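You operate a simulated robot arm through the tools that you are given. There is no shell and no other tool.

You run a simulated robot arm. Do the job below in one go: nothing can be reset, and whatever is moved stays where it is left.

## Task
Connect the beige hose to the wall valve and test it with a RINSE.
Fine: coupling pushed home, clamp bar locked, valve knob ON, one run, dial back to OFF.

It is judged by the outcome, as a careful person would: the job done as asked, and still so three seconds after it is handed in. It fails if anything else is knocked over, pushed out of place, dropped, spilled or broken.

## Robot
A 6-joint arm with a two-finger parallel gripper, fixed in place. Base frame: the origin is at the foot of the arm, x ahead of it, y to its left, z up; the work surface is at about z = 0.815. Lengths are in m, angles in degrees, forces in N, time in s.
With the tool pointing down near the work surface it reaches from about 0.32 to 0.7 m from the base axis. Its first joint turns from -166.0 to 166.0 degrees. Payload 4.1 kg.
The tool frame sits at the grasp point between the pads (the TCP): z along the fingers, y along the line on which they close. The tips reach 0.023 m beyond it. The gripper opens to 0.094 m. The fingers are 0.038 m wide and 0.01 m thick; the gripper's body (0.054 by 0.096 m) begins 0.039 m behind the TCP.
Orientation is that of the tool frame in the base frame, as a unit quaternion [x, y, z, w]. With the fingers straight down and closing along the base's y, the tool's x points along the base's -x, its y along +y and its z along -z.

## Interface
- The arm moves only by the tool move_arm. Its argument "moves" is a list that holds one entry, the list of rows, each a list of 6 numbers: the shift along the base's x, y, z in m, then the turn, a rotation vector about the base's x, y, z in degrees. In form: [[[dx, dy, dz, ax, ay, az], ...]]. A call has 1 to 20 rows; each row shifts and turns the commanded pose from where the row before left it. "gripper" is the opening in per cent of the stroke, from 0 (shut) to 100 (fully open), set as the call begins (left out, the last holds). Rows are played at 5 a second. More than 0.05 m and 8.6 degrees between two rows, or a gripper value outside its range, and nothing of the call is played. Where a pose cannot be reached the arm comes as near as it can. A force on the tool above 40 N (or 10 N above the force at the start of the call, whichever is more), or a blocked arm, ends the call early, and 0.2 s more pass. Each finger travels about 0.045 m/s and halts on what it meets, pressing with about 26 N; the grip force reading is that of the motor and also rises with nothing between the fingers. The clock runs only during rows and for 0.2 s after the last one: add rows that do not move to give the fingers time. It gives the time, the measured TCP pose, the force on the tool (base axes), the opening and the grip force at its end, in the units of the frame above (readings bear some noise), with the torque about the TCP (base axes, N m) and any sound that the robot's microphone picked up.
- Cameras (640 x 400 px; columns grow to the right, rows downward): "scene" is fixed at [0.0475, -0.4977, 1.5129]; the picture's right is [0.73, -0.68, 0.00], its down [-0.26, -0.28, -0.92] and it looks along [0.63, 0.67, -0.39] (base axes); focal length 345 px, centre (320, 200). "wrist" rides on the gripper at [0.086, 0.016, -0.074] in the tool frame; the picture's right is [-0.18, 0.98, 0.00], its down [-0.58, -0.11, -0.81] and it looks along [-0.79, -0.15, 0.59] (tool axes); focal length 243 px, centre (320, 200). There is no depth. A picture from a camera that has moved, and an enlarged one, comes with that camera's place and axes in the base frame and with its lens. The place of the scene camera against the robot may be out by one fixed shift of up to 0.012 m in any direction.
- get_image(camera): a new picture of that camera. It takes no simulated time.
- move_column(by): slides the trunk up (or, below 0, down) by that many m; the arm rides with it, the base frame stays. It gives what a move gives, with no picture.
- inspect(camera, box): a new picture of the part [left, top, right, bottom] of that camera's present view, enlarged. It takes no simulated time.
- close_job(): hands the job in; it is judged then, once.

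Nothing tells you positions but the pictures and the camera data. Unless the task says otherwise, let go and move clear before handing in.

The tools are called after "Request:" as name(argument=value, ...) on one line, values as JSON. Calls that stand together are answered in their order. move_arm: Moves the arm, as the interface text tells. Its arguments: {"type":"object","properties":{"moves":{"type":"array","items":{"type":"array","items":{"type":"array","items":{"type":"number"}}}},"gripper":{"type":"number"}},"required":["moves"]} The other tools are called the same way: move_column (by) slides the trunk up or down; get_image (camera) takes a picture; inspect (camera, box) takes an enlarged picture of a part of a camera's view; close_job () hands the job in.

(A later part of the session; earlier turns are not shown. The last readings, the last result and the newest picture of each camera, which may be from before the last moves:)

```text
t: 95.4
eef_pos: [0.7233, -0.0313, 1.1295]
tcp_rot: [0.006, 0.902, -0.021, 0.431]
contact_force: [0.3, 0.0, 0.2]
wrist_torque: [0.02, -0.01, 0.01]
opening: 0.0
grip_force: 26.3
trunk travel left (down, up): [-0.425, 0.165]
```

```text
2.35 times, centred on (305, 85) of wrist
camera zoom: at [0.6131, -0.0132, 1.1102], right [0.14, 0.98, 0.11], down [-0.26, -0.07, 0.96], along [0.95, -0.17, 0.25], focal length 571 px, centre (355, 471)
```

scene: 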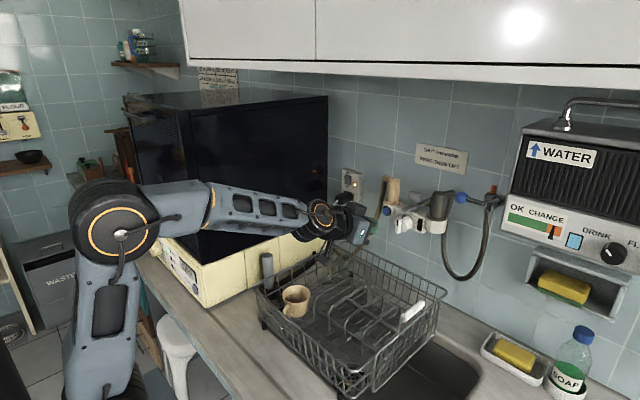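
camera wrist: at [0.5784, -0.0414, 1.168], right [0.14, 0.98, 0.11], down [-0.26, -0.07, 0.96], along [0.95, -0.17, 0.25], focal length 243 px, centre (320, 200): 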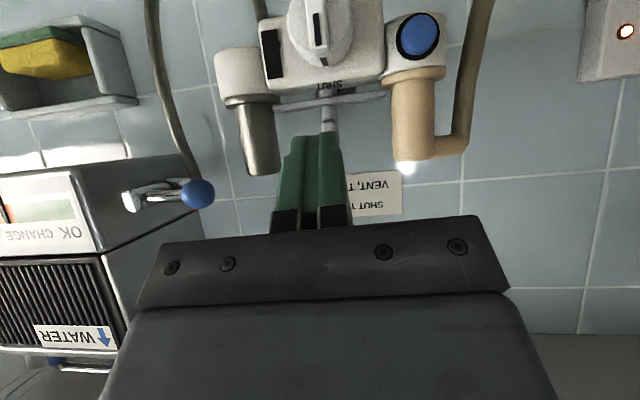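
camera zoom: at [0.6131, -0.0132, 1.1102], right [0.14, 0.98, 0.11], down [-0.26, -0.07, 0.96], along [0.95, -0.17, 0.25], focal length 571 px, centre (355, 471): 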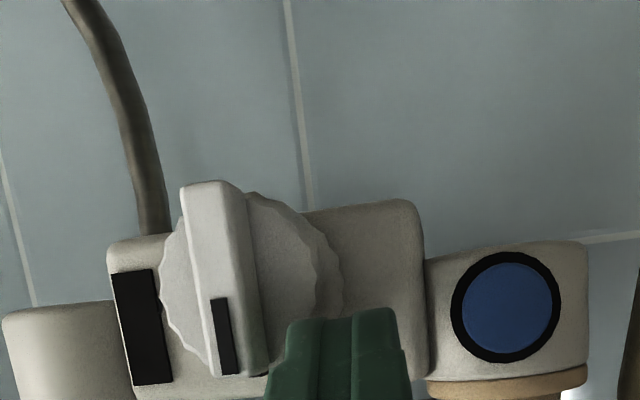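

Request:
move_arm(moves=[[[0, -0.0055, 0, 0, 0, 0], [0, -0.0055, 0, 0, 0, 0], [0, -0.003, 0.0022, 0, 0, 0], [0, -0.003, 0.0022, 0, 0, 0], [0, -0.0045, 0.0012, 0, 0, 0], [0, -0.0045, 0.0011, 0, 0, 0], [0, 0, 0, 0, 0, 0]]])

Request:
inspect(camera="wrist", box=[190, 0, 420, 170])

Request:
inspect(camera="scene", box=[375, 165, 445, 235])

```text
t: 97.0
eef_pos: [0.7221, -0.0575, 1.1367]
tcp_rot: [0.006, 0.903, -0.02, 0.43]
contact_force: [-2.6, 1.7, -0.3]
wrist_torque: [0.04, 0.08, 0.0]
opening: 0.0
grip_force: 26.1
trunk travel left (down, up): [-0.425, 0.165]
```

```text
2.35 times, centred on (305, 85) of wrist
camera zoom: at [0.6119, -0.0389, 1.1165], right [0.14, 0.98, 0.11], down [-0.26, -0.07, 0.96], along [0.95, -0.17, 0.25], focal length 571 px, centre (355, 471)
```

zoom: 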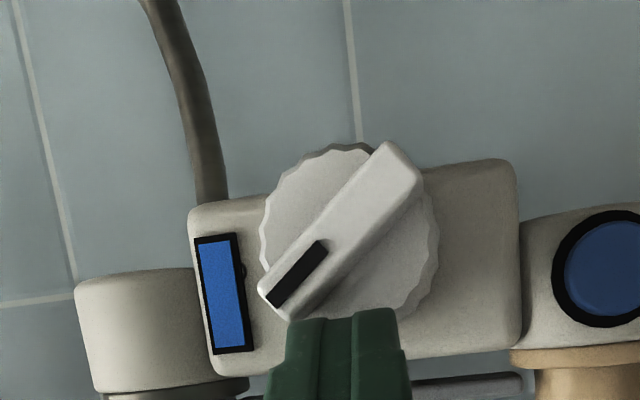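

```text
5.71 times, centred on (410, 200) of scene
camera zoom: at [0.0475, -0.4977, 1.5129], right [0.73, -0.68, 0.0], down [-0.26, -0.28, -0.92], along [0.63, 0.67, -0.39], focal length 1971 px, centre (-194, 200)
```

zoom: 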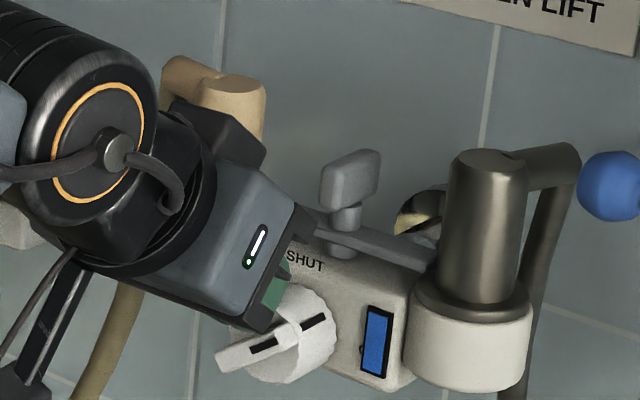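

Request:
move_arm(moves=[[[0, -0.0045, -0.0008, 0, 0, 0], [0, -0.0045, -0.0012, 0, 0, 0], [0, -0.003, -0.002, 0, 0, 0], [0, -0.003, -0.002, 0, 0, 0], [0, 0, 0, 0, 0, 0]]])

Request:
inspect(camera="wrist", box=[190, 0, 420, 170])

Request:
inspect(camera="scene", box=[375, 165, 445, 235])

```text
t: 98.2
eef_pos: [0.7219, -0.0728, 1.1304]
tcp_rot: [0.006, 0.903, -0.021, 0.43]
contact_force: [-2.1, 0.9, 1.9]
wrist_torque: [0.03, 0.03, -0.07]
opening: 0.0
grip_force: 26.1
trunk travel left (down, up): [-0.425, 0.165]
```

```text
2.35 times, centred on (305, 85) of wrist
camera zoom: at [0.6117, -0.0551, 1.1101], right [0.14, 0.98, 0.11], down [-0.26, -0.07, 0.96], along [0.95, -0.17, 0.25], focal length 571 px, centre (355, 471)
```

zoom: 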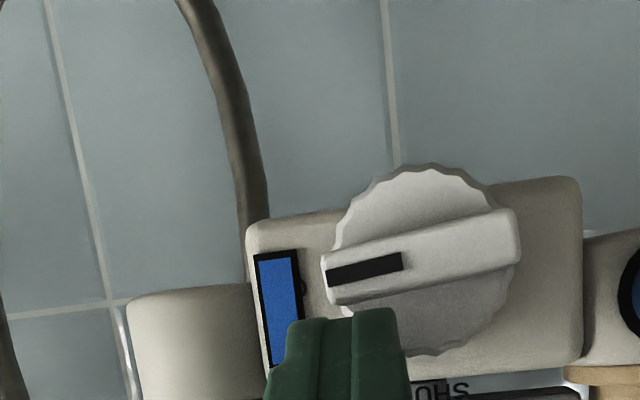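

```text
5.71 times, centred on (410, 200) of scene
camera zoom: at [0.0475, -0.4977, 1.5129], right [0.73, -0.68, 0.0], down [-0.26, -0.28, -0.92], along [0.63, 0.67, -0.39], focal length 1971 px, centre (-194, 200)
```

zoom: 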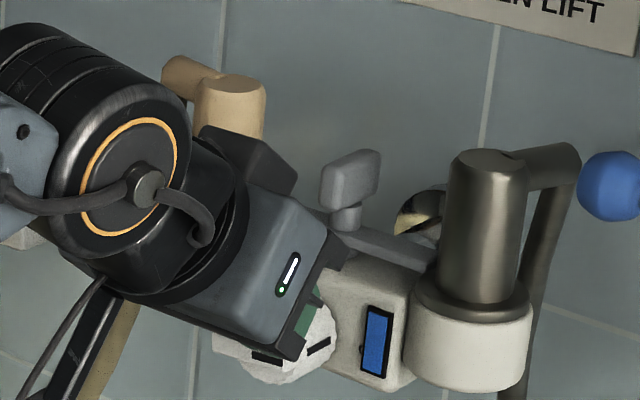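

Request:
move_arm(moves=[[[0, -0.001, -0.0015, 0, 0, 0], [0, 0, -0.001, 0, 0, 0], [0, 0, 0, 0, 0, 0]]])

Request:
inspect(camera="wrist", box=[190, 0, 420, 170])

```text
t: 99.0
eef_pos: [0.7209, -0.0754, 1.1282]
tcp_rot: [0.006, 0.902, -0.02, 0.431]
contact_force: [-0.3, -0.1, 7.1]
wrist_torque: [0.05, -0.04, 0.0]
opening: 0.0
grip_force: 26.1
trunk travel left (down, up): [-0.425, 0.165]
```

```text
2.35 times, centred on (305, 85) of wrist
camera zoom: at [0.6112, -0.0559, 1.1083], right [0.14, 0.98, 0.11], down [-0.26, -0.07, 0.96], along [0.95, -0.17, 0.25], focal length 571 px, centre (355, 471)
```

zoom: 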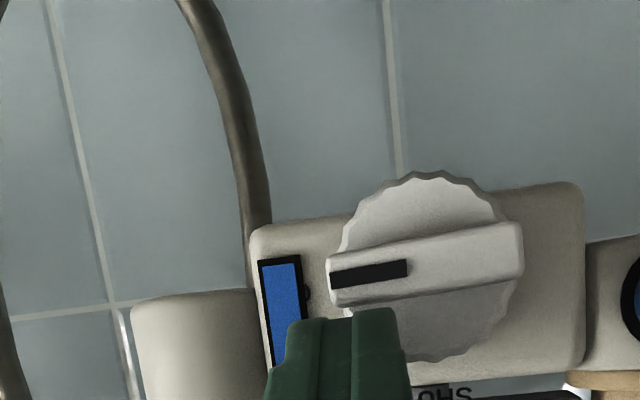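

Request:
move_arm(moves=[[[0, 0, -0.0015, 0, 0, 0], [0, 0, -0.0015, 0, 0, 0], [0, 0, 0, 0, 0, 0]]])

Request:
inspect(camera="wrist", box=[190, 0, 420, 170])

```text
t: 99.8
eef_pos: [0.7209, -0.0751, 1.1272]
tcp_rot: [0.005, 0.901, -0.02, 0.432]
contact_force: [-1.5, -1.7, 17.7]
wrist_torque: [0.15, -0.19, 0.04]
opening: 0.0
grip_force: 25.6
trunk travel left (down, up): [-0.425, 0.165]
```

```text
2.35 times, centred on (305, 85) of wrist
camera zoom: at [0.6106, -0.056, 1.1068], right [0.14, 0.98, 0.11], down [-0.27, -0.07, 0.96], along [0.95, -0.17, 0.25], focal length 571 px, centre (355, 471)
```

zoom: 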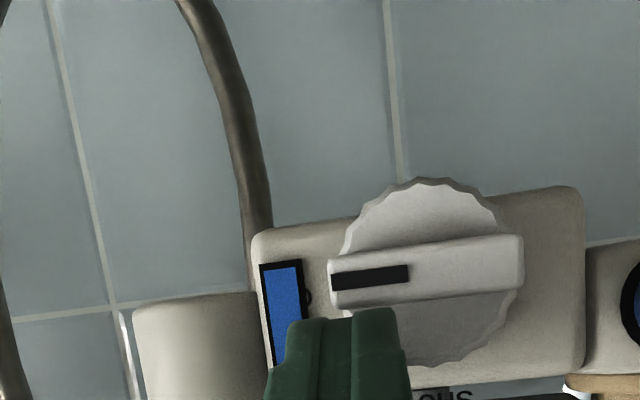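

The knob is at its stop pointing right and the window has turned blue, so water is on. I back away and check the whole valve for leaks and that the bar stayed put.

Request:
move_arm(moves=[[[0, 0, 0.004, 0, 0, 0], [0, 0, 0.004, 0, 0, 0], [-0.02, 0, 0.002, 0, 0, 0], [-0.03, 0, 0, 0, 0, 0], [-0.03, 0, 0, 0, 0, 0], [-0.03, 0.01, 0, 0, 0, 0], [0, 0, 0, 0, 0, 0]]])

Request:
inspect(camera="scene", box=[365, 155, 455, 245])

Request:
get_image(camera="wrist")

Request:
get_image(camera="scene")

```text
t: 101.4
eef_pos: [0.6126, -0.062, 1.1319]
tcp_rot: [0.006, 0.903, -0.021, 0.43]
contact_force: [0.2, 0.1, 0.5]
wrist_torque: [0.01, 0.03, 0.01]
opening: 0.0
grip_force: 26.2
trunk travel left (down, up): [-0.425, 0.165]
```

```text
4.44 times, centred on (410, 200) of scene
camera zoom: at [0.0475, -0.4977, 1.5129], right [0.73, -0.68, 0.0], down [-0.26, -0.28, -0.92], along [0.63, 0.67, -0.39], focal length 1533 px, centre (-80, 200)
```

zoom: 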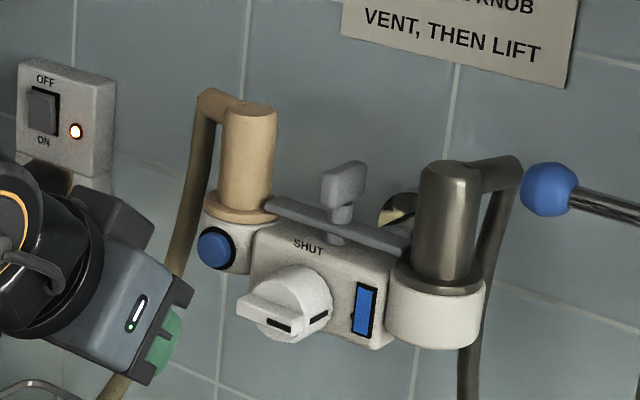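

```text
taken
camera wrist: at [0.5022, -0.0432, 1.1125], right [0.14, 0.98, 0.11], down [-0.26, -0.07, 0.96], along [0.95, -0.17, 0.25], focal length 243 px, centre (320, 200)
```

wrist: 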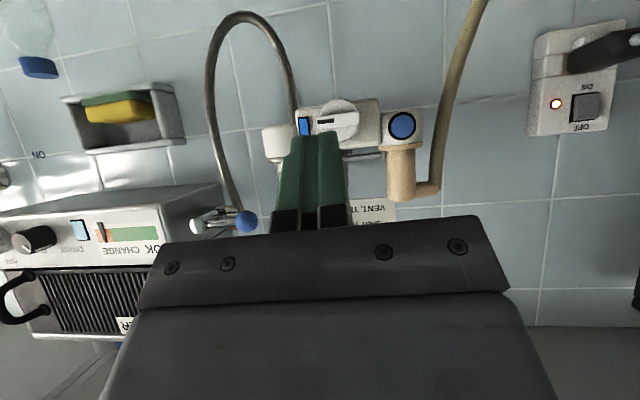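

```text
taken
```

scene: 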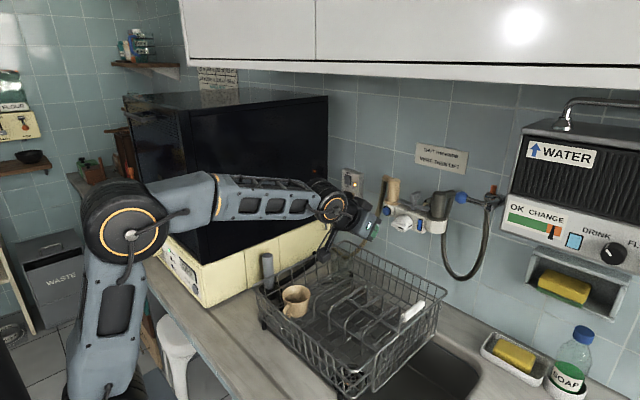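

No leak, bar locked, knob at ON, window blue. Now I go over to the dishwasher's control panel to read the dial markings.

Request:
move_arm(moves=[[[-0.04, 0, 0.01, 0, 6.3, 0], [-0.04, 0, 0.01, 0, 6.3, 0], [-0.04, 0, 0.01, 0, 6.3, 0], [-0.04, 0.01, 0.01, 0, 6.3, 0], [-0.03, 0.02, 0.01, 0, 6.3, 0], [-0.03, 0.03, 0, 0, 6.3, 0], [-0.03, 0.03, 0, 0, 6.3, 0], [-0.03, 0.04, 0, 0, 6.3, 0], [-0.02, 0.04, 0, 0, 0, 0], [-0.02, 0.04, 0, 0, 0, 0], [-0.02, 0.04, 0, 0, 0, 0], [-0.01, 0.04, 0, 0, 0, 0], [0, 0.04, 0, 0, 0, 0], [0, 0.04, 0, 0, 0, 0], [0, 0.04, 0, 0, 0, 0], [0, 0.03, 0, 0, 0, 0], [0, 0, 0, 0, 0, 0]]])

Request:
get_image(camera="wrist")

Request:
get_image(camera="scene")

```text
t: 105.0
eef_pos: [0.2641, 0.3748, 1.1822]
tcp_rot: [-0.003, 1.0, -0.021, 0.005]
contact_force: [-0.4, 0.5, 0.1]
wrist_torque: [0.01, -0.03, -0.04]
opening: 0.0
grip_force: 25.6
trunk travel left (down, up): [-0.425, 0.165]
```

```text
taken
camera wrist: at [0.1787, 0.3943, 1.2559], right [0.18, 0.98, -0.04], down [0.57, -0.07, 0.82], along [0.8, -0.17, -0.58], focal length 243 px, centre (320, 200)
```

wrist: 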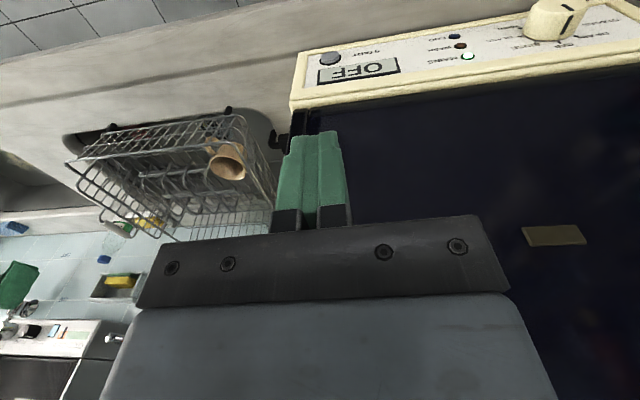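

```text
taken
```

scene: 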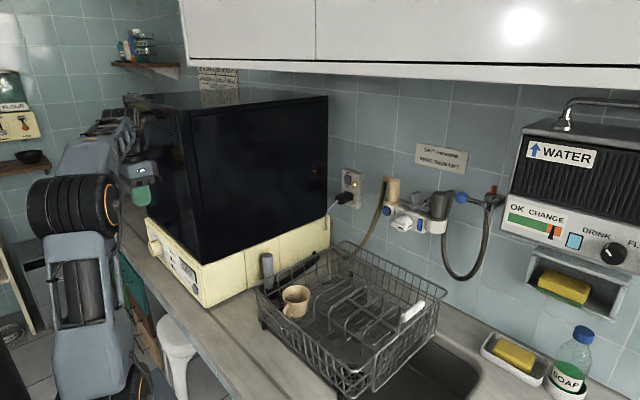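

Request:
move_arm(moves=[[[-0.005, 0.03, -0.03, 0, 0, 0], [-0.005, 0.03, -0.03, 0, 0, 0], [-0.005, 0.03, -0.03, 0, 0, 0], [-0.005, 0.02, -0.03, 0, 0, 0], [0, 0.0, -0.03, 0, 0, 0], [0, 0, 0, 0, 0, 0]]])

Request:
get_image(camera="wrist")

Request:
inspect(camera="wrist", box=[200, 0, 520, 140])

```text
t: 106.4
eef_pos: [0.2404, 0.4872, 1.034]
tcp_rot: [-0.002, 1.0, -0.02, 0.004]
contact_force: [-0.2, 0.2, 0.4]
wrist_torque: [0.02, -0.02, -0.02]
opening: 0.0001
grip_force: 26.2
trunk travel left (down, up): [-0.425, 0.165]
```

```text
taken
camera wrist: at [0.1548, 0.5051, 1.1077], right [0.18, 0.98, -0.04], down [0.57, -0.07, 0.82], along [0.8, -0.17, -0.58], focal length 243 px, centre (320, 200)
```

wrist: 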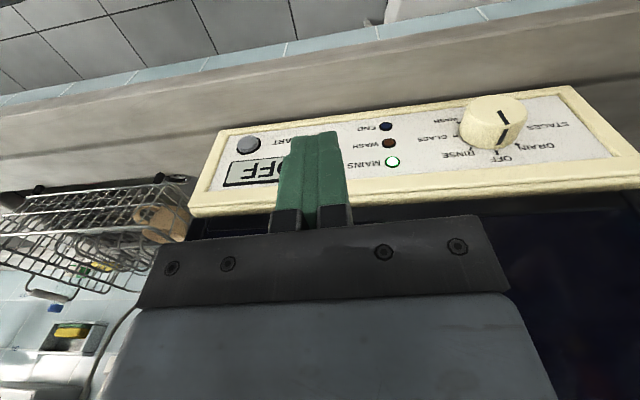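

```text
2.00 times, centred on (360, 70) of wrist
camera zoom: at [0.1548, 0.5051, 1.1077], right [0.18, 0.98, -0.04], down [0.57, -0.07, 0.82], along [0.8, -0.17, -0.58], focal length 485 px, centre (240, 460)
```

zoom: 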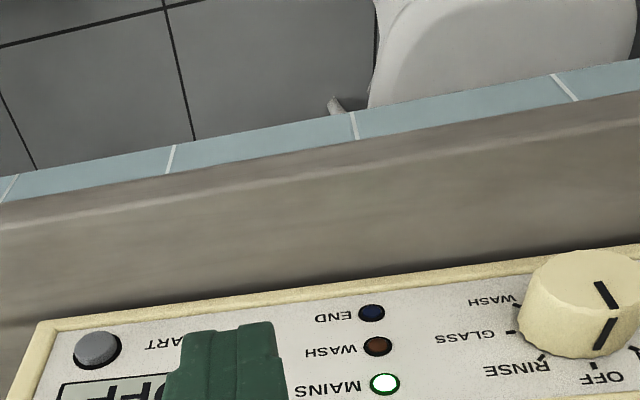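

Request:
inspect(camera="wrist", box=[430, 80, 600, 185])

Request:
inspect(camera="scene", box=[140, 225, 215, 300])

```text
3.76 times, centred on (515, 132) of wrist
camera zoom: at [0.1548, 0.5051, 1.1077], right [0.18, 0.98, -0.04], down [0.57, -0.07, 0.82], along [0.8, -0.17, -0.58], focal length 913 px, centre (-414, 454)
```

zoom: 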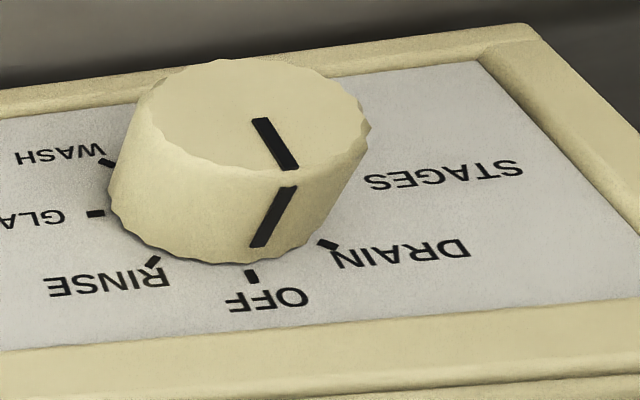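

```text
5.33 times, centred on (178, 262) of scene
camera zoom: at [0.0475, -0.4977, 1.5129], right [0.73, -0.68, 0.0], down [-0.26, -0.28, -0.92], along [0.63, 0.67, -0.39], focal length 1840 px, centre (1080, -133)
```

zoom: 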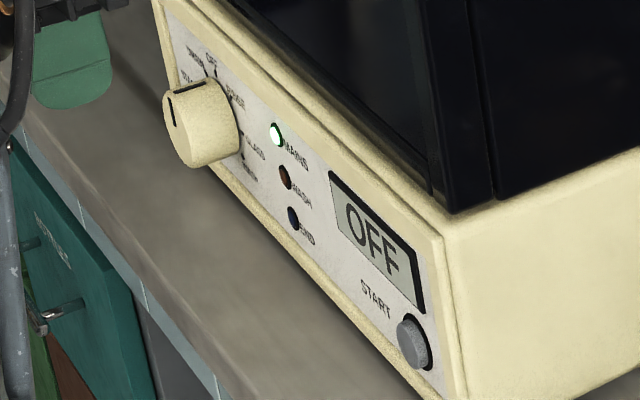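

The dial reads OFF at the top, RINSE 45° clockwise, then GLASS and WASH, with DRAIN to the left; START is at the right end of the panel. I'll roll the hand so the camera rides above and then point it straight at the dial.

Request:
move_arm(moves=[[[-0.01, 0, 0.005, 0, 0, 8.5], [-0.01, 0, 0.005, 0, 0, 8.5], [0, 0, 0, 0, 0, 8.5], [0, 0, 0, 0, 0, 8.5], [0, 0, 0, 0, 0, 8.5], [0, 0, 0, 0, 0, 8.5], [0, 0, 0, 0, 0, 8.5], [0, 0, 0, 0, 0, 8.5], [0, 0, 0, 0, 0, 8.5], [0, 0, 0, 0, 0, 8.5], [0, 0, 0, 0, 0, 8.5], [0, 0, 0, 0, 0, 8.5], [0, 0, 0, 0, 0, 8.5], [0, 0, 0, 0, 0, 8.5], [0, 0, 0, 0, 0, 8.5], [0, 0, 0, 0, 0, 8.5], [0, 0, 0, 0, 0, 8.5], [0, 0, 0, 0, 0, 8.5], [0, 0, 0, 0, 0, 8.5], [0, 0, 0, 0, 0, 8.5]]])

Request:
get_image(camera="scene")

```text
t: 110.6
eef_pos: [0.2235, 0.4862, 1.0438]
tcp_rot: [0.996, -0.082, -0.003, -0.021]
contact_force: [0.4, 0.7, -0.3]
wrist_torque: [0.0, 0.0, 0.02]
opening: 0.0001
grip_force: 26.5
trunk travel left (down, up): [-0.425, 0.165]
```

```text
taken
```

scene: 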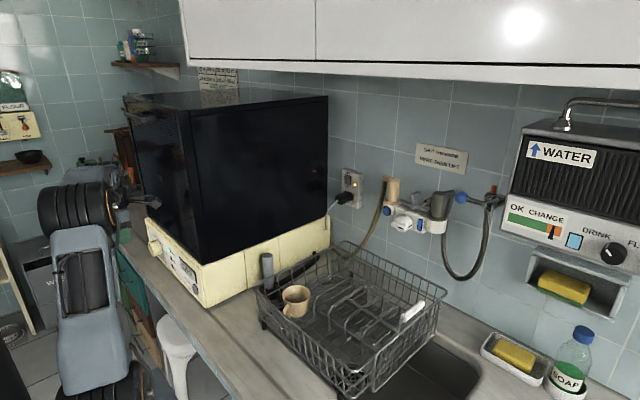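

Request:
move_arm(moves=[[[0, 0, 0, 0, 0, 4.7], [0, 0, 0, 0, 0, 4.7], [0, 0.008, -0.005, 0, -8.2, 0], [0, 0.008, -0.005, 0, -8.2, 0], [0, 0.008, -0.005, 0, -8.2, 0], [0, 0.008, -0.005, 0, -8.2, 0], [0, 0.008, -0.005, 0, -8.2, 0], [0, 0.008, -0.005, 0, -8.2, 0], [0, 0.008, -0.005, 0, -8.2, 0], [0, 0.008, -0.005, 0, -8.2, 0], [0, 0.008, -0.005, 0, -8.2, 0], [0, 0.008, -0.005, 0, -8.2, 0], [0, 0.008, -0.005, 0, -8.2, 0], [0, 0, 0, 0, 0, 0]]], gripper=85)

Request:
get_image(camera="scene")

Request:
get_image(camera="wrist")

```text
t: 113.6
eef_pos: [0.2226, 0.5738, 0.9893]
tcp_rot: [0.708, 0.013, 0.706, -0.015]
contact_force: [0.0, 0.6, -0.6]
wrist_torque: [0.0, -0.03, 0.01]
opening: 0.0798
grip_force: 0.0
trunk travel left (down, up): [-0.425, 0.165]
```

```text
taken
```

scene: 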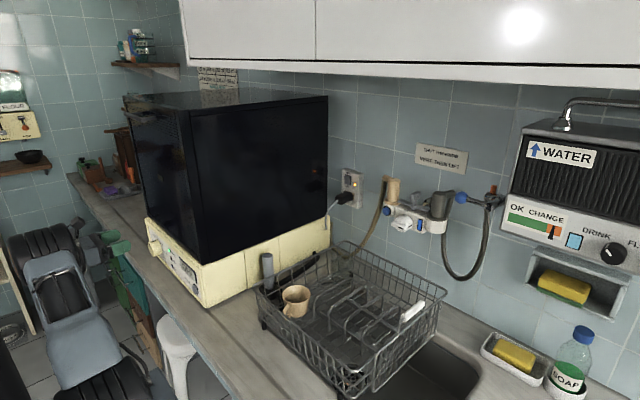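

```text
taken
camera wrist: at [0.15, 0.5547, 1.0769], right [0.04, -0.98, -0.19], down [-0.81, 0.08, -0.58], along [0.58, 0.18, -0.79], focal length 243 px, centre (320, 200)
```

wrist: 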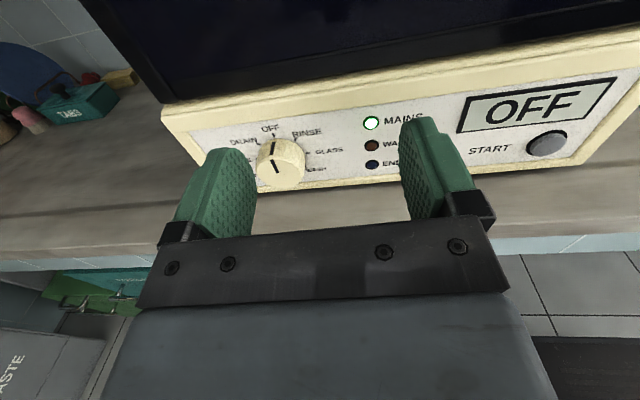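

Request:
inspect(camera="wrist", box=[210, 110, 370, 200])

Request:
inspect(camera="wrist", box=[440, 60, 640, 190])

```text
4.00 times, centred on (290, 155) of wrist
camera zoom: at [0.15, 0.5547, 1.0769], right [0.04, -0.98, -0.19], down [-0.81, 0.08, -0.58], along [0.58, 0.18, -0.79], focal length 970 px, centre (440, 380)
```

zoom: 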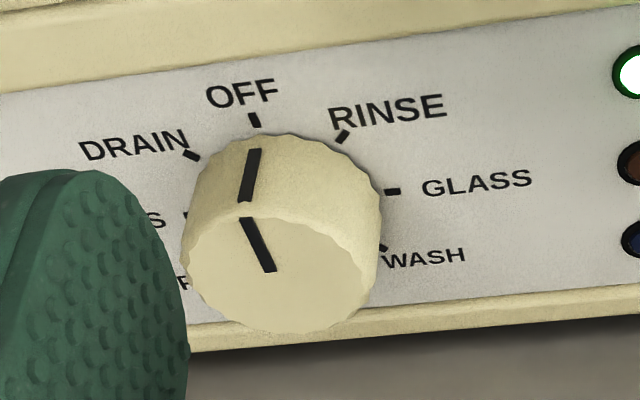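

```text
3.08 times, centred on (540, 125) of wrist
camera zoom: at [0.15, 0.5547, 1.0769], right [0.04, -0.98, -0.19], down [-0.81, 0.08, -0.58], along [0.58, 0.18, -0.79], focal length 746 px, centre (-357, 431)
```

zoom: 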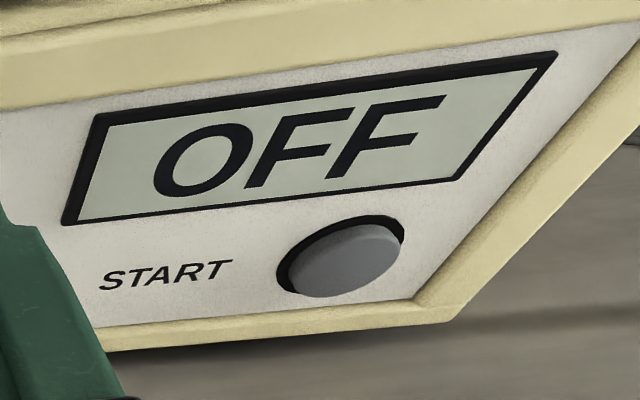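

Request:
move_arm(moves=[[[0.006, 0.0173, -0.0245, 0, 0, -0.6], [0.007, 0.0173, -0.0245, 0, 0, -0.6], [0.007, 0.0173, -0.0245, 0, 0, -0.6], [0.007, 0.0173, -0.0245, 0, 0, -0.5], [0, 0, 0, 0, 0, 0]]])

Request:
get_image(camera="wrist")

Request:
inspect(camera="scene", box=[90, 190, 220, 310])

```text
t: 114.8
eef_pos: [0.2496, 0.6435, 0.8877]
tcp_rot: [0.709, 0.0, 0.705, -0.001]
contact_force: [0.3, 0.6, -0.3]
wrist_torque: [-0.02, 0.01, -0.02]
opening: 0.0797
grip_force: 0.1
trunk travel left (down, up): [-0.425, 0.165]
```

```text
taken
camera wrist: at [0.1771, 0.628, 0.9755], right [0.0, -0.98, -0.19], down [-0.81, 0.11, -0.58], along [0.59, 0.15, -0.8], focal length 243 px, centre (320, 200)
```

wrist: 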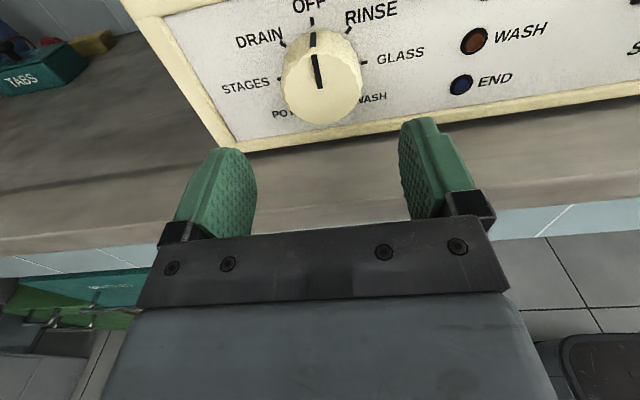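

```text
3.33 times, centred on (155, 250) of scene
camera zoom: at [0.0475, -0.4977, 1.5129], right [0.73, -0.68, 0.0], down [-0.26, -0.28, -0.92], along [0.63, 0.67, -0.39], focal length 1150 px, centre (870, 33)
```

zoom: 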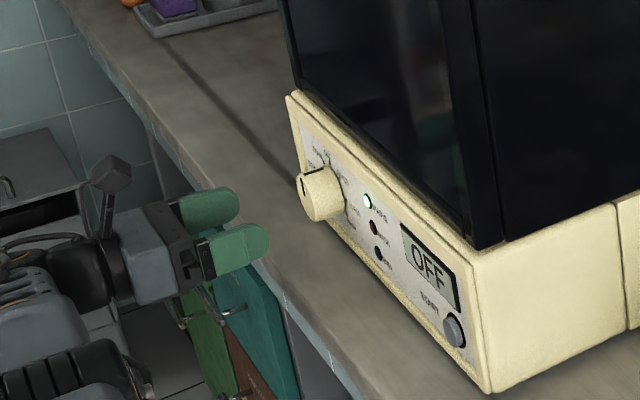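

Request:
move_arm(moves=[[[0.02, 0, 0.001, 0, 0, 0], [0.02, 0, 0.001, 0, 0, 0], [0.02, 0, 0, 0, 0, 0], [0.01, 0, 0, 0, 0, 0], [0.005, 0, 0, 0, 0, 0], [0, 0, 0, 0, 0, 0]]])

Request:
get_image(camera="wrist")

Request:
inspect(camera="scene", box=[110, 210, 210, 290])

```text
t: 116.2
eef_pos: [0.3227, 0.6403, 0.894]
tcp_rot: [0.709, 0.0, 0.705, -0.002]
contact_force: [0.0, 0.4, -0.8]
wrist_torque: [-0.04, 0.0, 0.03]
opening: 0.0799
grip_force: 0.2
out of reach, approached as far as the arm can: row 3
trunk travel left (down, up): [-0.425, 0.165]
```

```text
taken
camera wrist: at [0.251, 0.6231, 0.9813], right [0.0, -0.98, -0.19], down [-0.81, 0.11, -0.58], along [0.59, 0.15, -0.8], focal length 243 px, centre (320, 200)
```

wrist: 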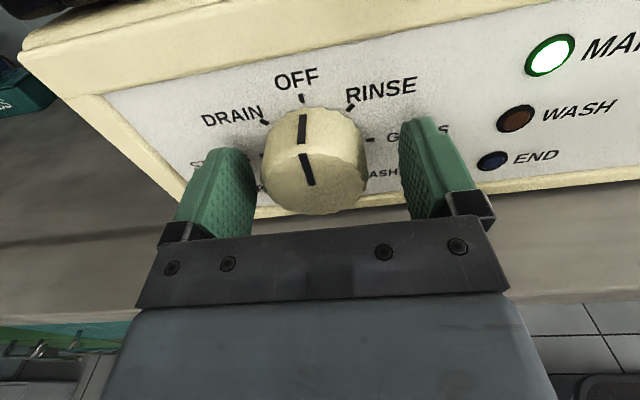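

```text
5.00 times, centred on (160, 250) of scene
camera zoom: at [0.0475, -0.4977, 1.5129], right [0.73, -0.68, 0.0], down [-0.26, -0.28, -0.92], along [0.63, 0.67, -0.39], focal length 1725 px, centre (1120, -50)
```

zoom: 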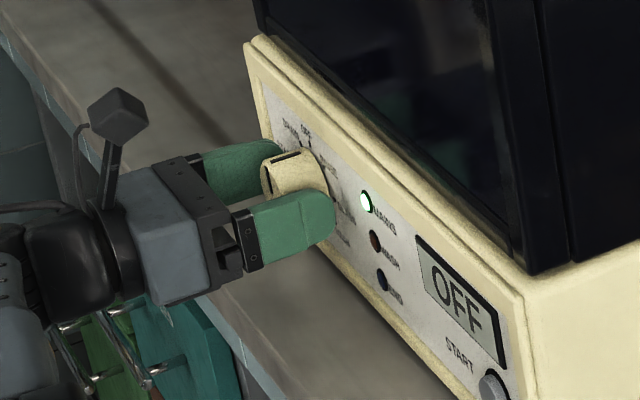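

Request:
move_arm(moves=[[[0, 0.002, -0.003, 0, 0, 0], [0.002, 0, 0, 0, 0, 0], [0, 0, 0, 0, 0, 0]]])

Request:
move_arm(moves=[[[0, 0, 0, 0, 0, 0], [0, 0, 0, 0, 0, 0], [0, 0, 0, 0, 0, 0], [0, 0, 0, 0, 0, 0], [0, 0, 0, 0, 0, 0]]], gripper=0)

Request:
inspect(camera="wrist", box=[180, 50, 480, 250])

```text
t: 117.0
eef_pos: [0.3255, 0.6381, 0.8911]
tcp_rot: [0.709, -0.001, 0.705, -0.001]
contact_force: [-0.4, 0.0, 0.3]
wrist_torque: [0.04, -0.03, 0.01]
opening: 0.08
grip_force: 0.0
out of reach, approached as far as the arm can: row 1
trunk travel left (down, up): [-0.425, 0.165]
```

```text
t: 117.9
eef_pos: [0.3246, 0.642, 0.8907]
tcp_rot: [0.71, 0.005, 0.704, -0.007]
contact_force: [9.1, 25.2, -4.4]
wrist_torque: [0.04, 0.67, 0.99]
opening: 0.0533
grip_force: 45.0
trunk travel left (down, up): [-0.425, 0.165]
stopped in row 4: the force on the tool passed its limit at 41 N (the readings are from after the stop); the commanded pose is now the measured one
```

```text
2.00 times, centred on (330, 150) of wrist
camera zoom: at [0.2533, 0.6253, 0.9776], right [0.01, -0.98, -0.19], down [-0.81, 0.1, -0.57], along [0.58, 0.16, -0.8], focal length 485 px, centre (300, 300)
```

zoom: 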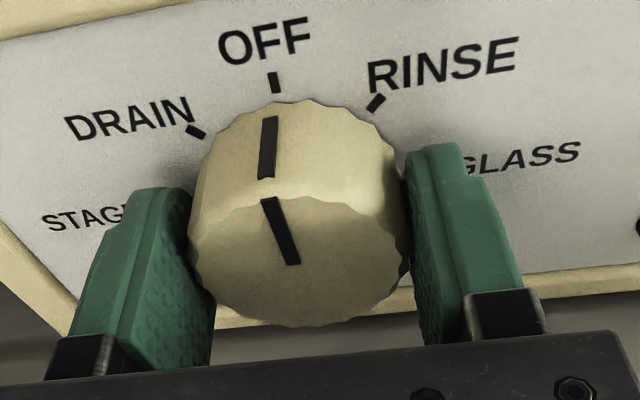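

Request:
move_arm(moves=[[[0, 0, 0, 0, 0, 0], [0, 0, 0, 0, 0, 0]]])

```text
t: 118.5
eef_pos: [0.326, 0.6416, 0.8895]
tcp_rot: [0.71, 0.004, 0.704, -0.006]
contact_force: [8.3, 28.3, -6.2]
wrist_torque: [0.04, 0.25, 0.97]
opening: 0.0533
grip_force: 45.0
trunk travel left (down, up): [-0.425, 0.165]
```

Request:
move_arm(moves=[[[0, 0, 0, 0, 0, 0], [0, 0, 0, 0, 0, 0], [-0.004, 0, 0, 0, 0, 4], [0, 0.001, 0, 0, 0, 4], [0, 0.001, 0.001, 0, 0, 0], [0, 0, 0, 0, 0, 0]]], gripper=80)

Request:
inspect(camera="wrist", box=[180, 50, 480, 250])

```text
t: 119.9
eef_pos: [0.3221, 0.6408, 0.893]
tcp_rot: [0.708, 0.05, 0.703, -0.054]
contact_force: [0.1, -0.3, 0.5]
wrist_torque: [-0.03, -0.01, 0.04]
opening: 0.0751
grip_force: 0.1
trunk travel left (down, up): [-0.425, 0.165]
```

```text
2.00 times, centred on (330, 150) of wrist
camera zoom: at [0.2518, 0.6134, 0.9809], right [0.14, -0.97, -0.19], down [-0.82, -0.01, -0.58], along [0.56, 0.24, -0.8], focal length 485 px, centre (300, 300)
```

zoom: 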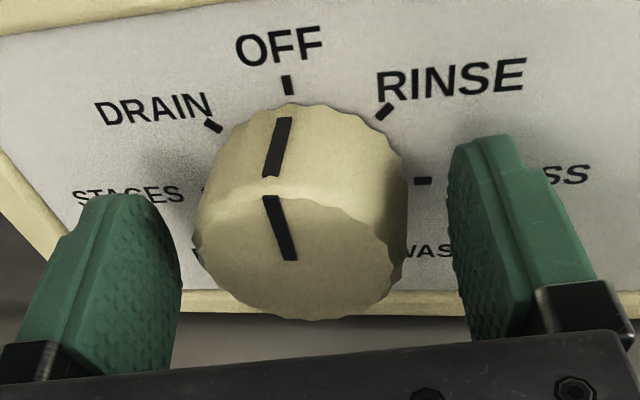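

Request:
move_arm(moves=[[[0.002, 0, -0.002, 0, 0, 0], [0.002, 0, -0.002, 0, 0, 0], [0, 0, 0, 0, 0, 0]]])

Request:
move_arm(moves=[[[0, 0, 0, 0, 0, 0], [0, 0, 0, 0, 0, 0], [0, 0, 0, 0, 0, 0], [0, 0, 0, 0, 0, 0]]], gripper=50)

Request:
inspect(camera="wrist", box=[180, 50, 480, 250])

```text
t: 120.7
eef_pos: [0.3252, 0.6414, 0.8902]
tcp_rot: [0.707, 0.05, 0.703, -0.053]
contact_force: [0.3, 0.4, 0.0]
wrist_torque: [-0.05, 0.05, -0.01]
opening: 0.0751
grip_force: 0.2
trunk travel left (down, up): [-0.425, 0.165]
```

```text
t: 121.7
eef_pos: [0.3256, 0.6402, 0.8893]
tcp_rot: [0.707, 0.05, 0.703, -0.053]
contact_force: [-2.8, -7.4, -2.3]
wrist_torque: [-0.03, 0.08, -1.23]
opening: 0.0555
grip_force: 45.7
trunk travel left (down, up): [-0.425, 0.165]
```

```text
2.00 times, centred on (330, 150) of wrist
camera zoom: at [0.2561, 0.6136, 0.9773], right [0.14, -0.97, -0.19], down [-0.82, -0.01, -0.58], along [0.56, 0.24, -0.8], focal length 485 px, centre (300, 300)
```

zoom: 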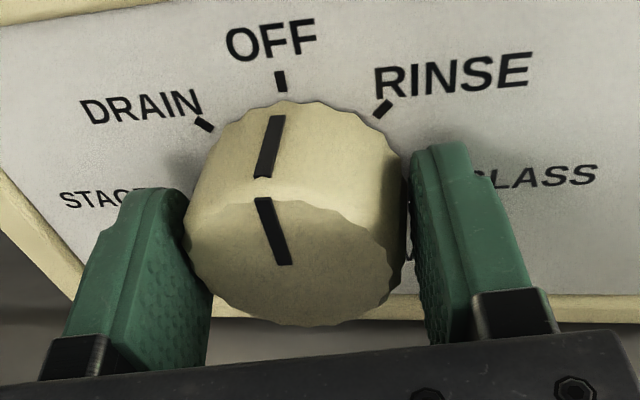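

Request:
move_arm(moves=[[[0, 0, 0, 7.5, 0, 0], [0, 0, 0, 7.5, 0, 0], [0, 0, 0, 7.5, 0, 0], [0, 0, 0, 0, 0, 0]]])

Request:
inspect(camera="wrist", box=[180, 50, 480, 250])

Request:
inspect(camera="scene", box=[130, 210, 220, 300])

```text
t: 122.7
eef_pos: [0.326, 0.6406, 0.8874]
tcp_rot: [0.683, -0.089, 0.699, -0.192]
contact_force: [-5.3, -13.8, -6.4]
wrist_torque: [-0.02, 0.74, -1.34]
opening: 0.0556
grip_force: 44.9
trunk travel left (down, up): [-0.425, 0.165]
```

```text
2.00 times, centred on (330, 150) of wrist
camera zoom: at [0.2561, 0.5822, 0.9592], right [0.14, -0.82, -0.55], down [-0.82, 0.21, -0.53], along [0.56, 0.52, -0.64], focal length 485 px, centre (300, 300)
```

zoom: 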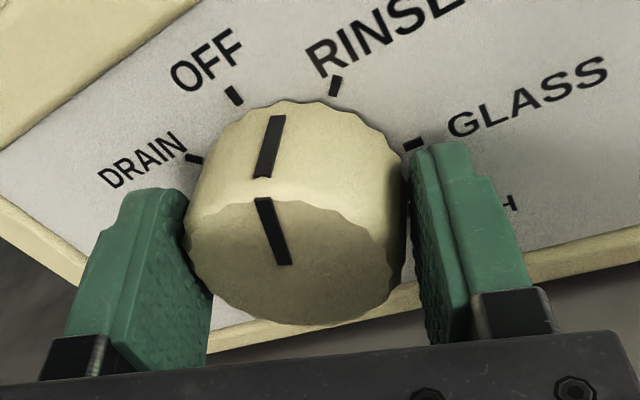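

```text
4.44 times, centred on (175, 255) of scene
camera zoom: at [0.0475, -0.4977, 1.5129], right [0.73, -0.68, 0.0], down [-0.26, -0.28, -0.92], along [0.63, 0.67, -0.39], focal length 1533 px, centre (964, -44)
```

zoom: 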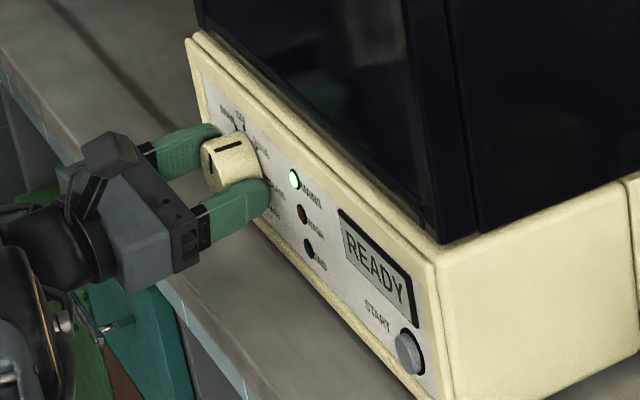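

Request:
move_arm(moves=[[[0, 0, 0, 7.5, 0, 0], [0, 0, 0, 7.5, 0, 0], [0, 0, 0, 7.5, 0, 0], [0, 0, 0, 0, 0, 0]]])

Request:
inspect(camera="wrist", box=[180, 50, 480, 250])

Request:
inspect(camera="scene", box=[130, 210, 220, 300])

```text
t: 123.7
eef_pos: [0.3252, 0.6398, 0.8869]
tcp_rot: [0.634, -0.223, 0.668, -0.319]
contact_force: [-6.2, -10.2, -17.1]
wrist_torque: [0.02, 0.41, -0.84]
opening: 0.0554
grip_force: 45.7
trunk travel left (down, up): [-0.425, 0.165]
```

```text
2.00 times, centred on (330, 150) of wrist
camera zoom: at [0.2562, 0.5604, 0.9309], right [0.14, -0.55, -0.82], down [-0.82, 0.4, -0.41], along [0.56, 0.73, -0.4], focal length 485 px, centre (300, 300)
```

zoom: 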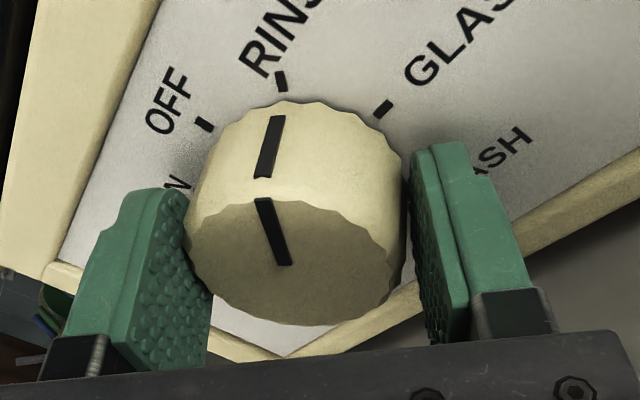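

```text
4.44 times, centred on (175, 255) of scene
camera zoom: at [0.0475, -0.4977, 1.5129], right [0.73, -0.68, 0.0], down [-0.26, -0.28, -0.92], along [0.63, 0.67, -0.39], focal length 1533 px, centre (964, -44)
```

zoom: 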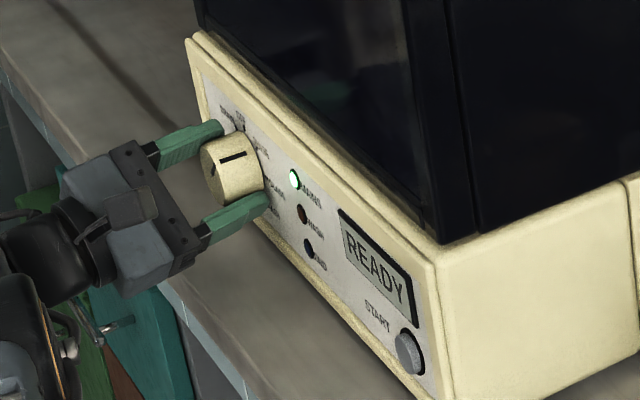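

Request:
move_arm(moves=[[[0, 0, 0, 0, 0, 0], [0, 0, 0, 0, 0, 0], [0, 0, 0, 0, 0, 0], [-0.01, 0, 0, 0, 0, 0], [-0.02, 0, 0, 0, 0, 0], [-0.03, 0, 0, 0, 0, 0], [-0.03, 0, 0, 0, 0, 0], [0, 0, 0, 0, 0, 0]]], gripper=80)

Request:
get_image(camera="wrist")

Request:
inspect(camera="scene", box=[130, 210, 220, 300])

```text
t: 125.5
eef_pos: [0.2367, 0.6399, 0.893]
tcp_rot: [0.633, -0.223, 0.669, -0.321]
contact_force: [0.6, -1.2, 0.3]
wrist_torque: [0.0, -0.02, 0.0]
opening: 0.0753
grip_force: 0.0
trunk travel left (down, up): [-0.425, 0.165]
```

```text
taken
camera wrist: at [0.1675, 0.5587, 0.9352], right [0.14, -0.55, -0.82], down [-0.82, 0.4, -0.41], along [0.56, 0.73, -0.39], focal length 243 px, centre (320, 200)
```

wrist: 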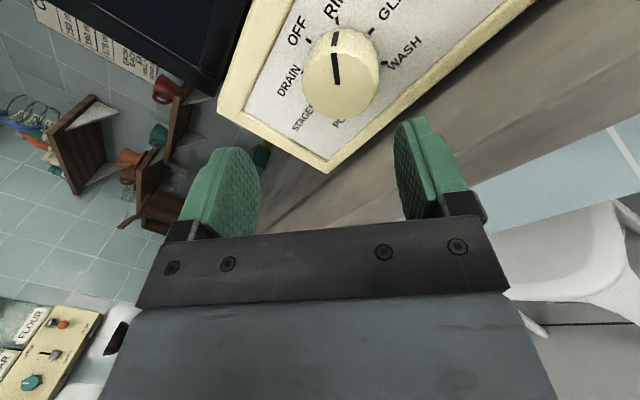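

```text
4.44 times, centred on (175, 255) of scene
camera zoom: at [0.0475, -0.4977, 1.5129], right [0.73, -0.68, 0.0], down [-0.26, -0.28, -0.92], along [0.63, 0.67, -0.39], focal length 1533 px, centre (964, -44)
```

zoom: 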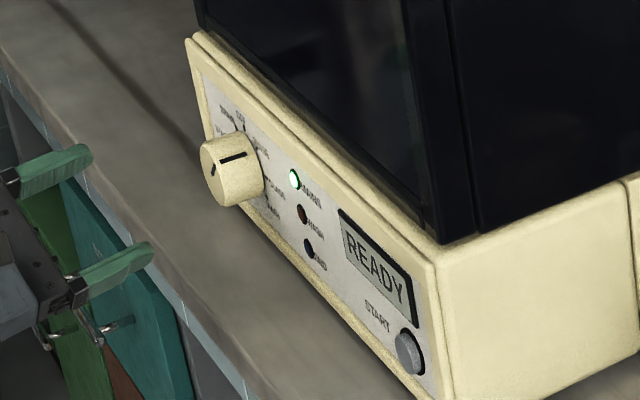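

The dial rests on RINSE and the display says READY. Now I move over to the START button with closed fingers pointing straight at it.

Request:
move_arm(moves=[[[-0.005, -0.01, 0.003, -7.5, 0, 0], [0, -0.02, 0.003, -7.5, 0, 0], [0, -0.02, 0, -7.5, 0, 0], [0, -0.02, 0, -7.5, 0, 0], [0, -0.02, 0, -7.5, 0, 0], [0, -0.02, 0, -7.5, 0, 0], [0, -0.03, 0, 0, 0, -4], [0, -0.03, 0, 0, 0, -4], [0, -0.03, 0, 0, 0, 0], [0, -0.03, 0, 0, 0, 0], [0, -0.03, 0, 0, 0, 0], [0, 0, 0, 0, 0, 0]]], gripper=0)

Request:
get_image(camera="wrist")

Request:
get_image(camera="scene")

```text
t: 128.1
eef_pos: [0.2295, 0.3799, 0.8961]
tcp_rot: [0.709, 0.0, 0.705, -0.005]
contact_force: [0.9, 0.3, 0.2]
wrist_torque: [-0.03, 0.01, -0.01]
opening: 0.0001
grip_force: 25.6
trunk travel left (down, up): [-0.425, 0.165]
```

```text
taken
camera wrist: at [0.1571, 0.3618, 0.9834], right [0.01, -0.98, -0.19], down [-0.81, 0.11, -0.58], along [0.59, 0.16, -0.79], focal length 243 px, centre (320, 200)
```

wrist: 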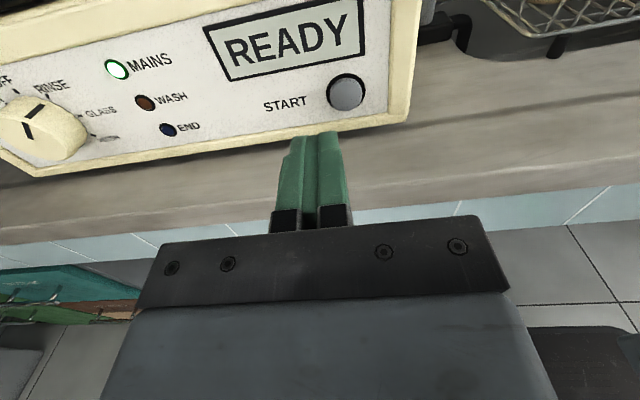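

```text
taken
```

scene: 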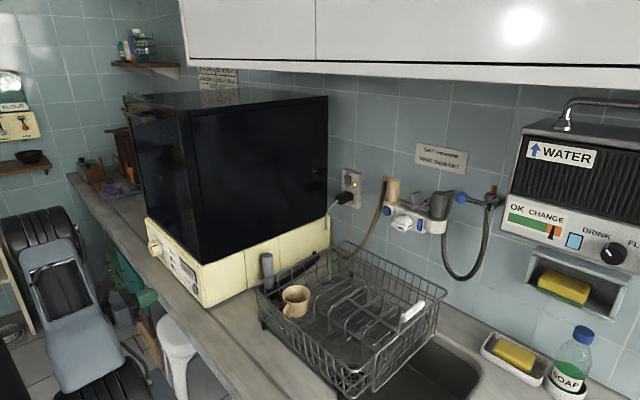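

Request:
move_arm(moves=[[[0.015, -0.006, -0.009, 0, 0, 0], [0.02, -0.006, -0.009, 0, 0, 0], [0.02, -0.005, -0.009, 0, 0, 0], [0.02, 0, 0, 0, 0, 0], [0.006, 0, 0, 0, 0, 0], [0, 0, 0, 0, 0, 0]]])

Request:
get_image(camera="wrist")

Request:
inspect(camera="scene", box=[150, 240, 230, 320])

```text
t: 129.5
eef_pos: [0.3127, 0.3635, 0.8703]
tcp_rot: [0.709, 0.001, 0.705, -0.005]
contact_force: [0.2, 0.7, 0.5]
wrist_torque: [0.02, 0.01, 0.01]
opening: 0.0
grip_force: 25.7
trunk travel left (down, up): [-0.425, 0.165]
```

```text
taken
camera wrist: at [0.2394, 0.3466, 0.9577], right [0.01, -0.98, -0.19], down [-0.81, 0.11, -0.58], along [0.59, 0.16, -0.79], focal length 243 px, centre (320, 200)
```

wrist: 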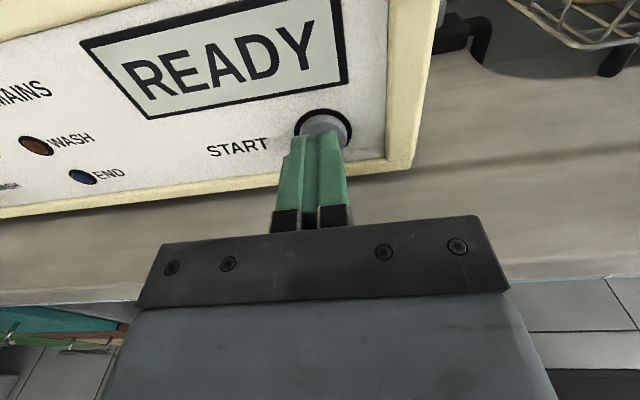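

```text
5.00 times, centred on (190, 280) of scene
camera zoom: at [0.0475, -0.4977, 1.5129], right [0.73, -0.68, 0.0], down [-0.26, -0.28, -0.92], along [0.63, 0.67, -0.39], focal length 1725 px, centre (970, -200)
```

zoom: 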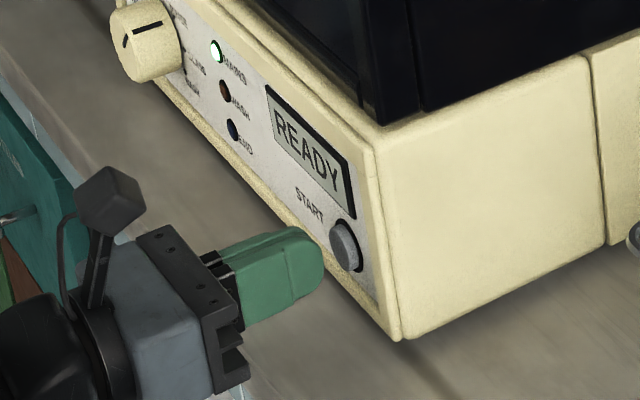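

Request:
move_arm(moves=[[[0.004, 0, 0, 0, 0, 0], [0.004, 0, 0, 0, 0, 0], [0.003, 0, 0, 0, 0, 0], [0, 0, 0, 0, 0, 0]]])

Request:
inspect(camera="scene", box=[150, 240, 230, 320])

```text
t: 130.5
eef_pos: [0.3222, 0.3651, 0.869]
tcp_rot: [0.708, 0.001, 0.706, -0.004]
contact_force: [-0.1, 0.9, -0.4]
wrist_torque: [-0.01, -0.04, 0.04]
opening: 0.0001
grip_force: 25.8
trunk travel left (down, up): [-0.425, 0.165]
```

```text
5.00 times, centred on (190, 280) of scene
camera zoom: at [0.0475, -0.4977, 1.5129], right [0.73, -0.68, 0.0], down [-0.26, -0.28, -0.92], along [0.63, 0.67, -0.39], focal length 1725 px, centre (970, -200)
```

zoom: 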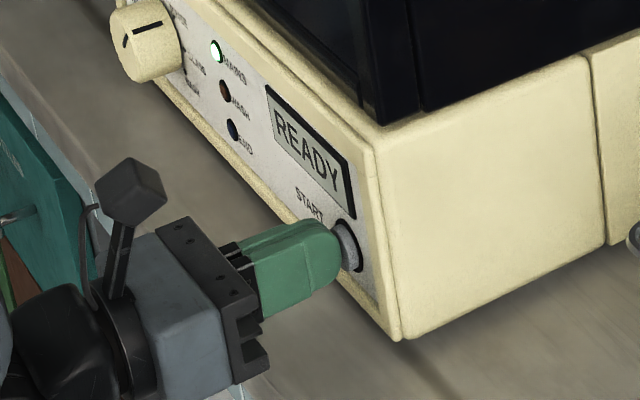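

Request:
move_arm(moves=[[[0.002, 0, 0, 0, 0, 0], [0.002, 0, 0, 0, 0, 0], [0, 0, 0, 0, 0, 0]]])

Request:
inspect(camera="scene", box=[150, 240, 230, 320])

```text
t: 131.3
eef_pos: [0.3252, 0.3659, 0.8687]
tcp_rot: [0.709, 0.0, 0.706, -0.004]
contact_force: [-1.8, 0.3, 0.3]
wrist_torque: [0.02, -0.04, -0.03]
opening: 0.0
grip_force: 26.3
trunk travel left (down, up): [-0.425, 0.165]
heard: click
```

```text
5.00 times, centred on (190, 280) of scene
camera zoom: at [0.0475, -0.4977, 1.5129], right [0.73, -0.68, 0.0], down [-0.26, -0.28, -0.92], along [0.63, 0.67, -0.39], focal length 1725 px, centre (970, -200)
```

zoom: 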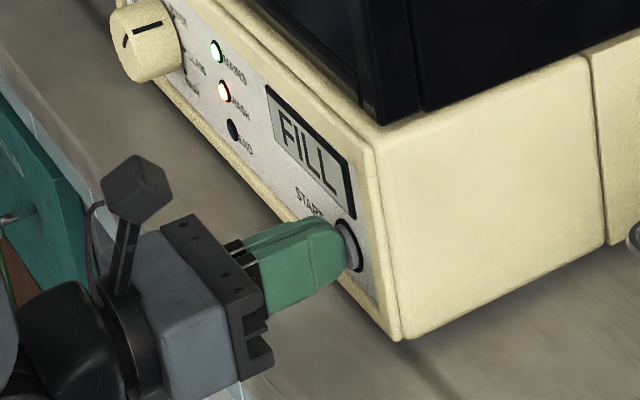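

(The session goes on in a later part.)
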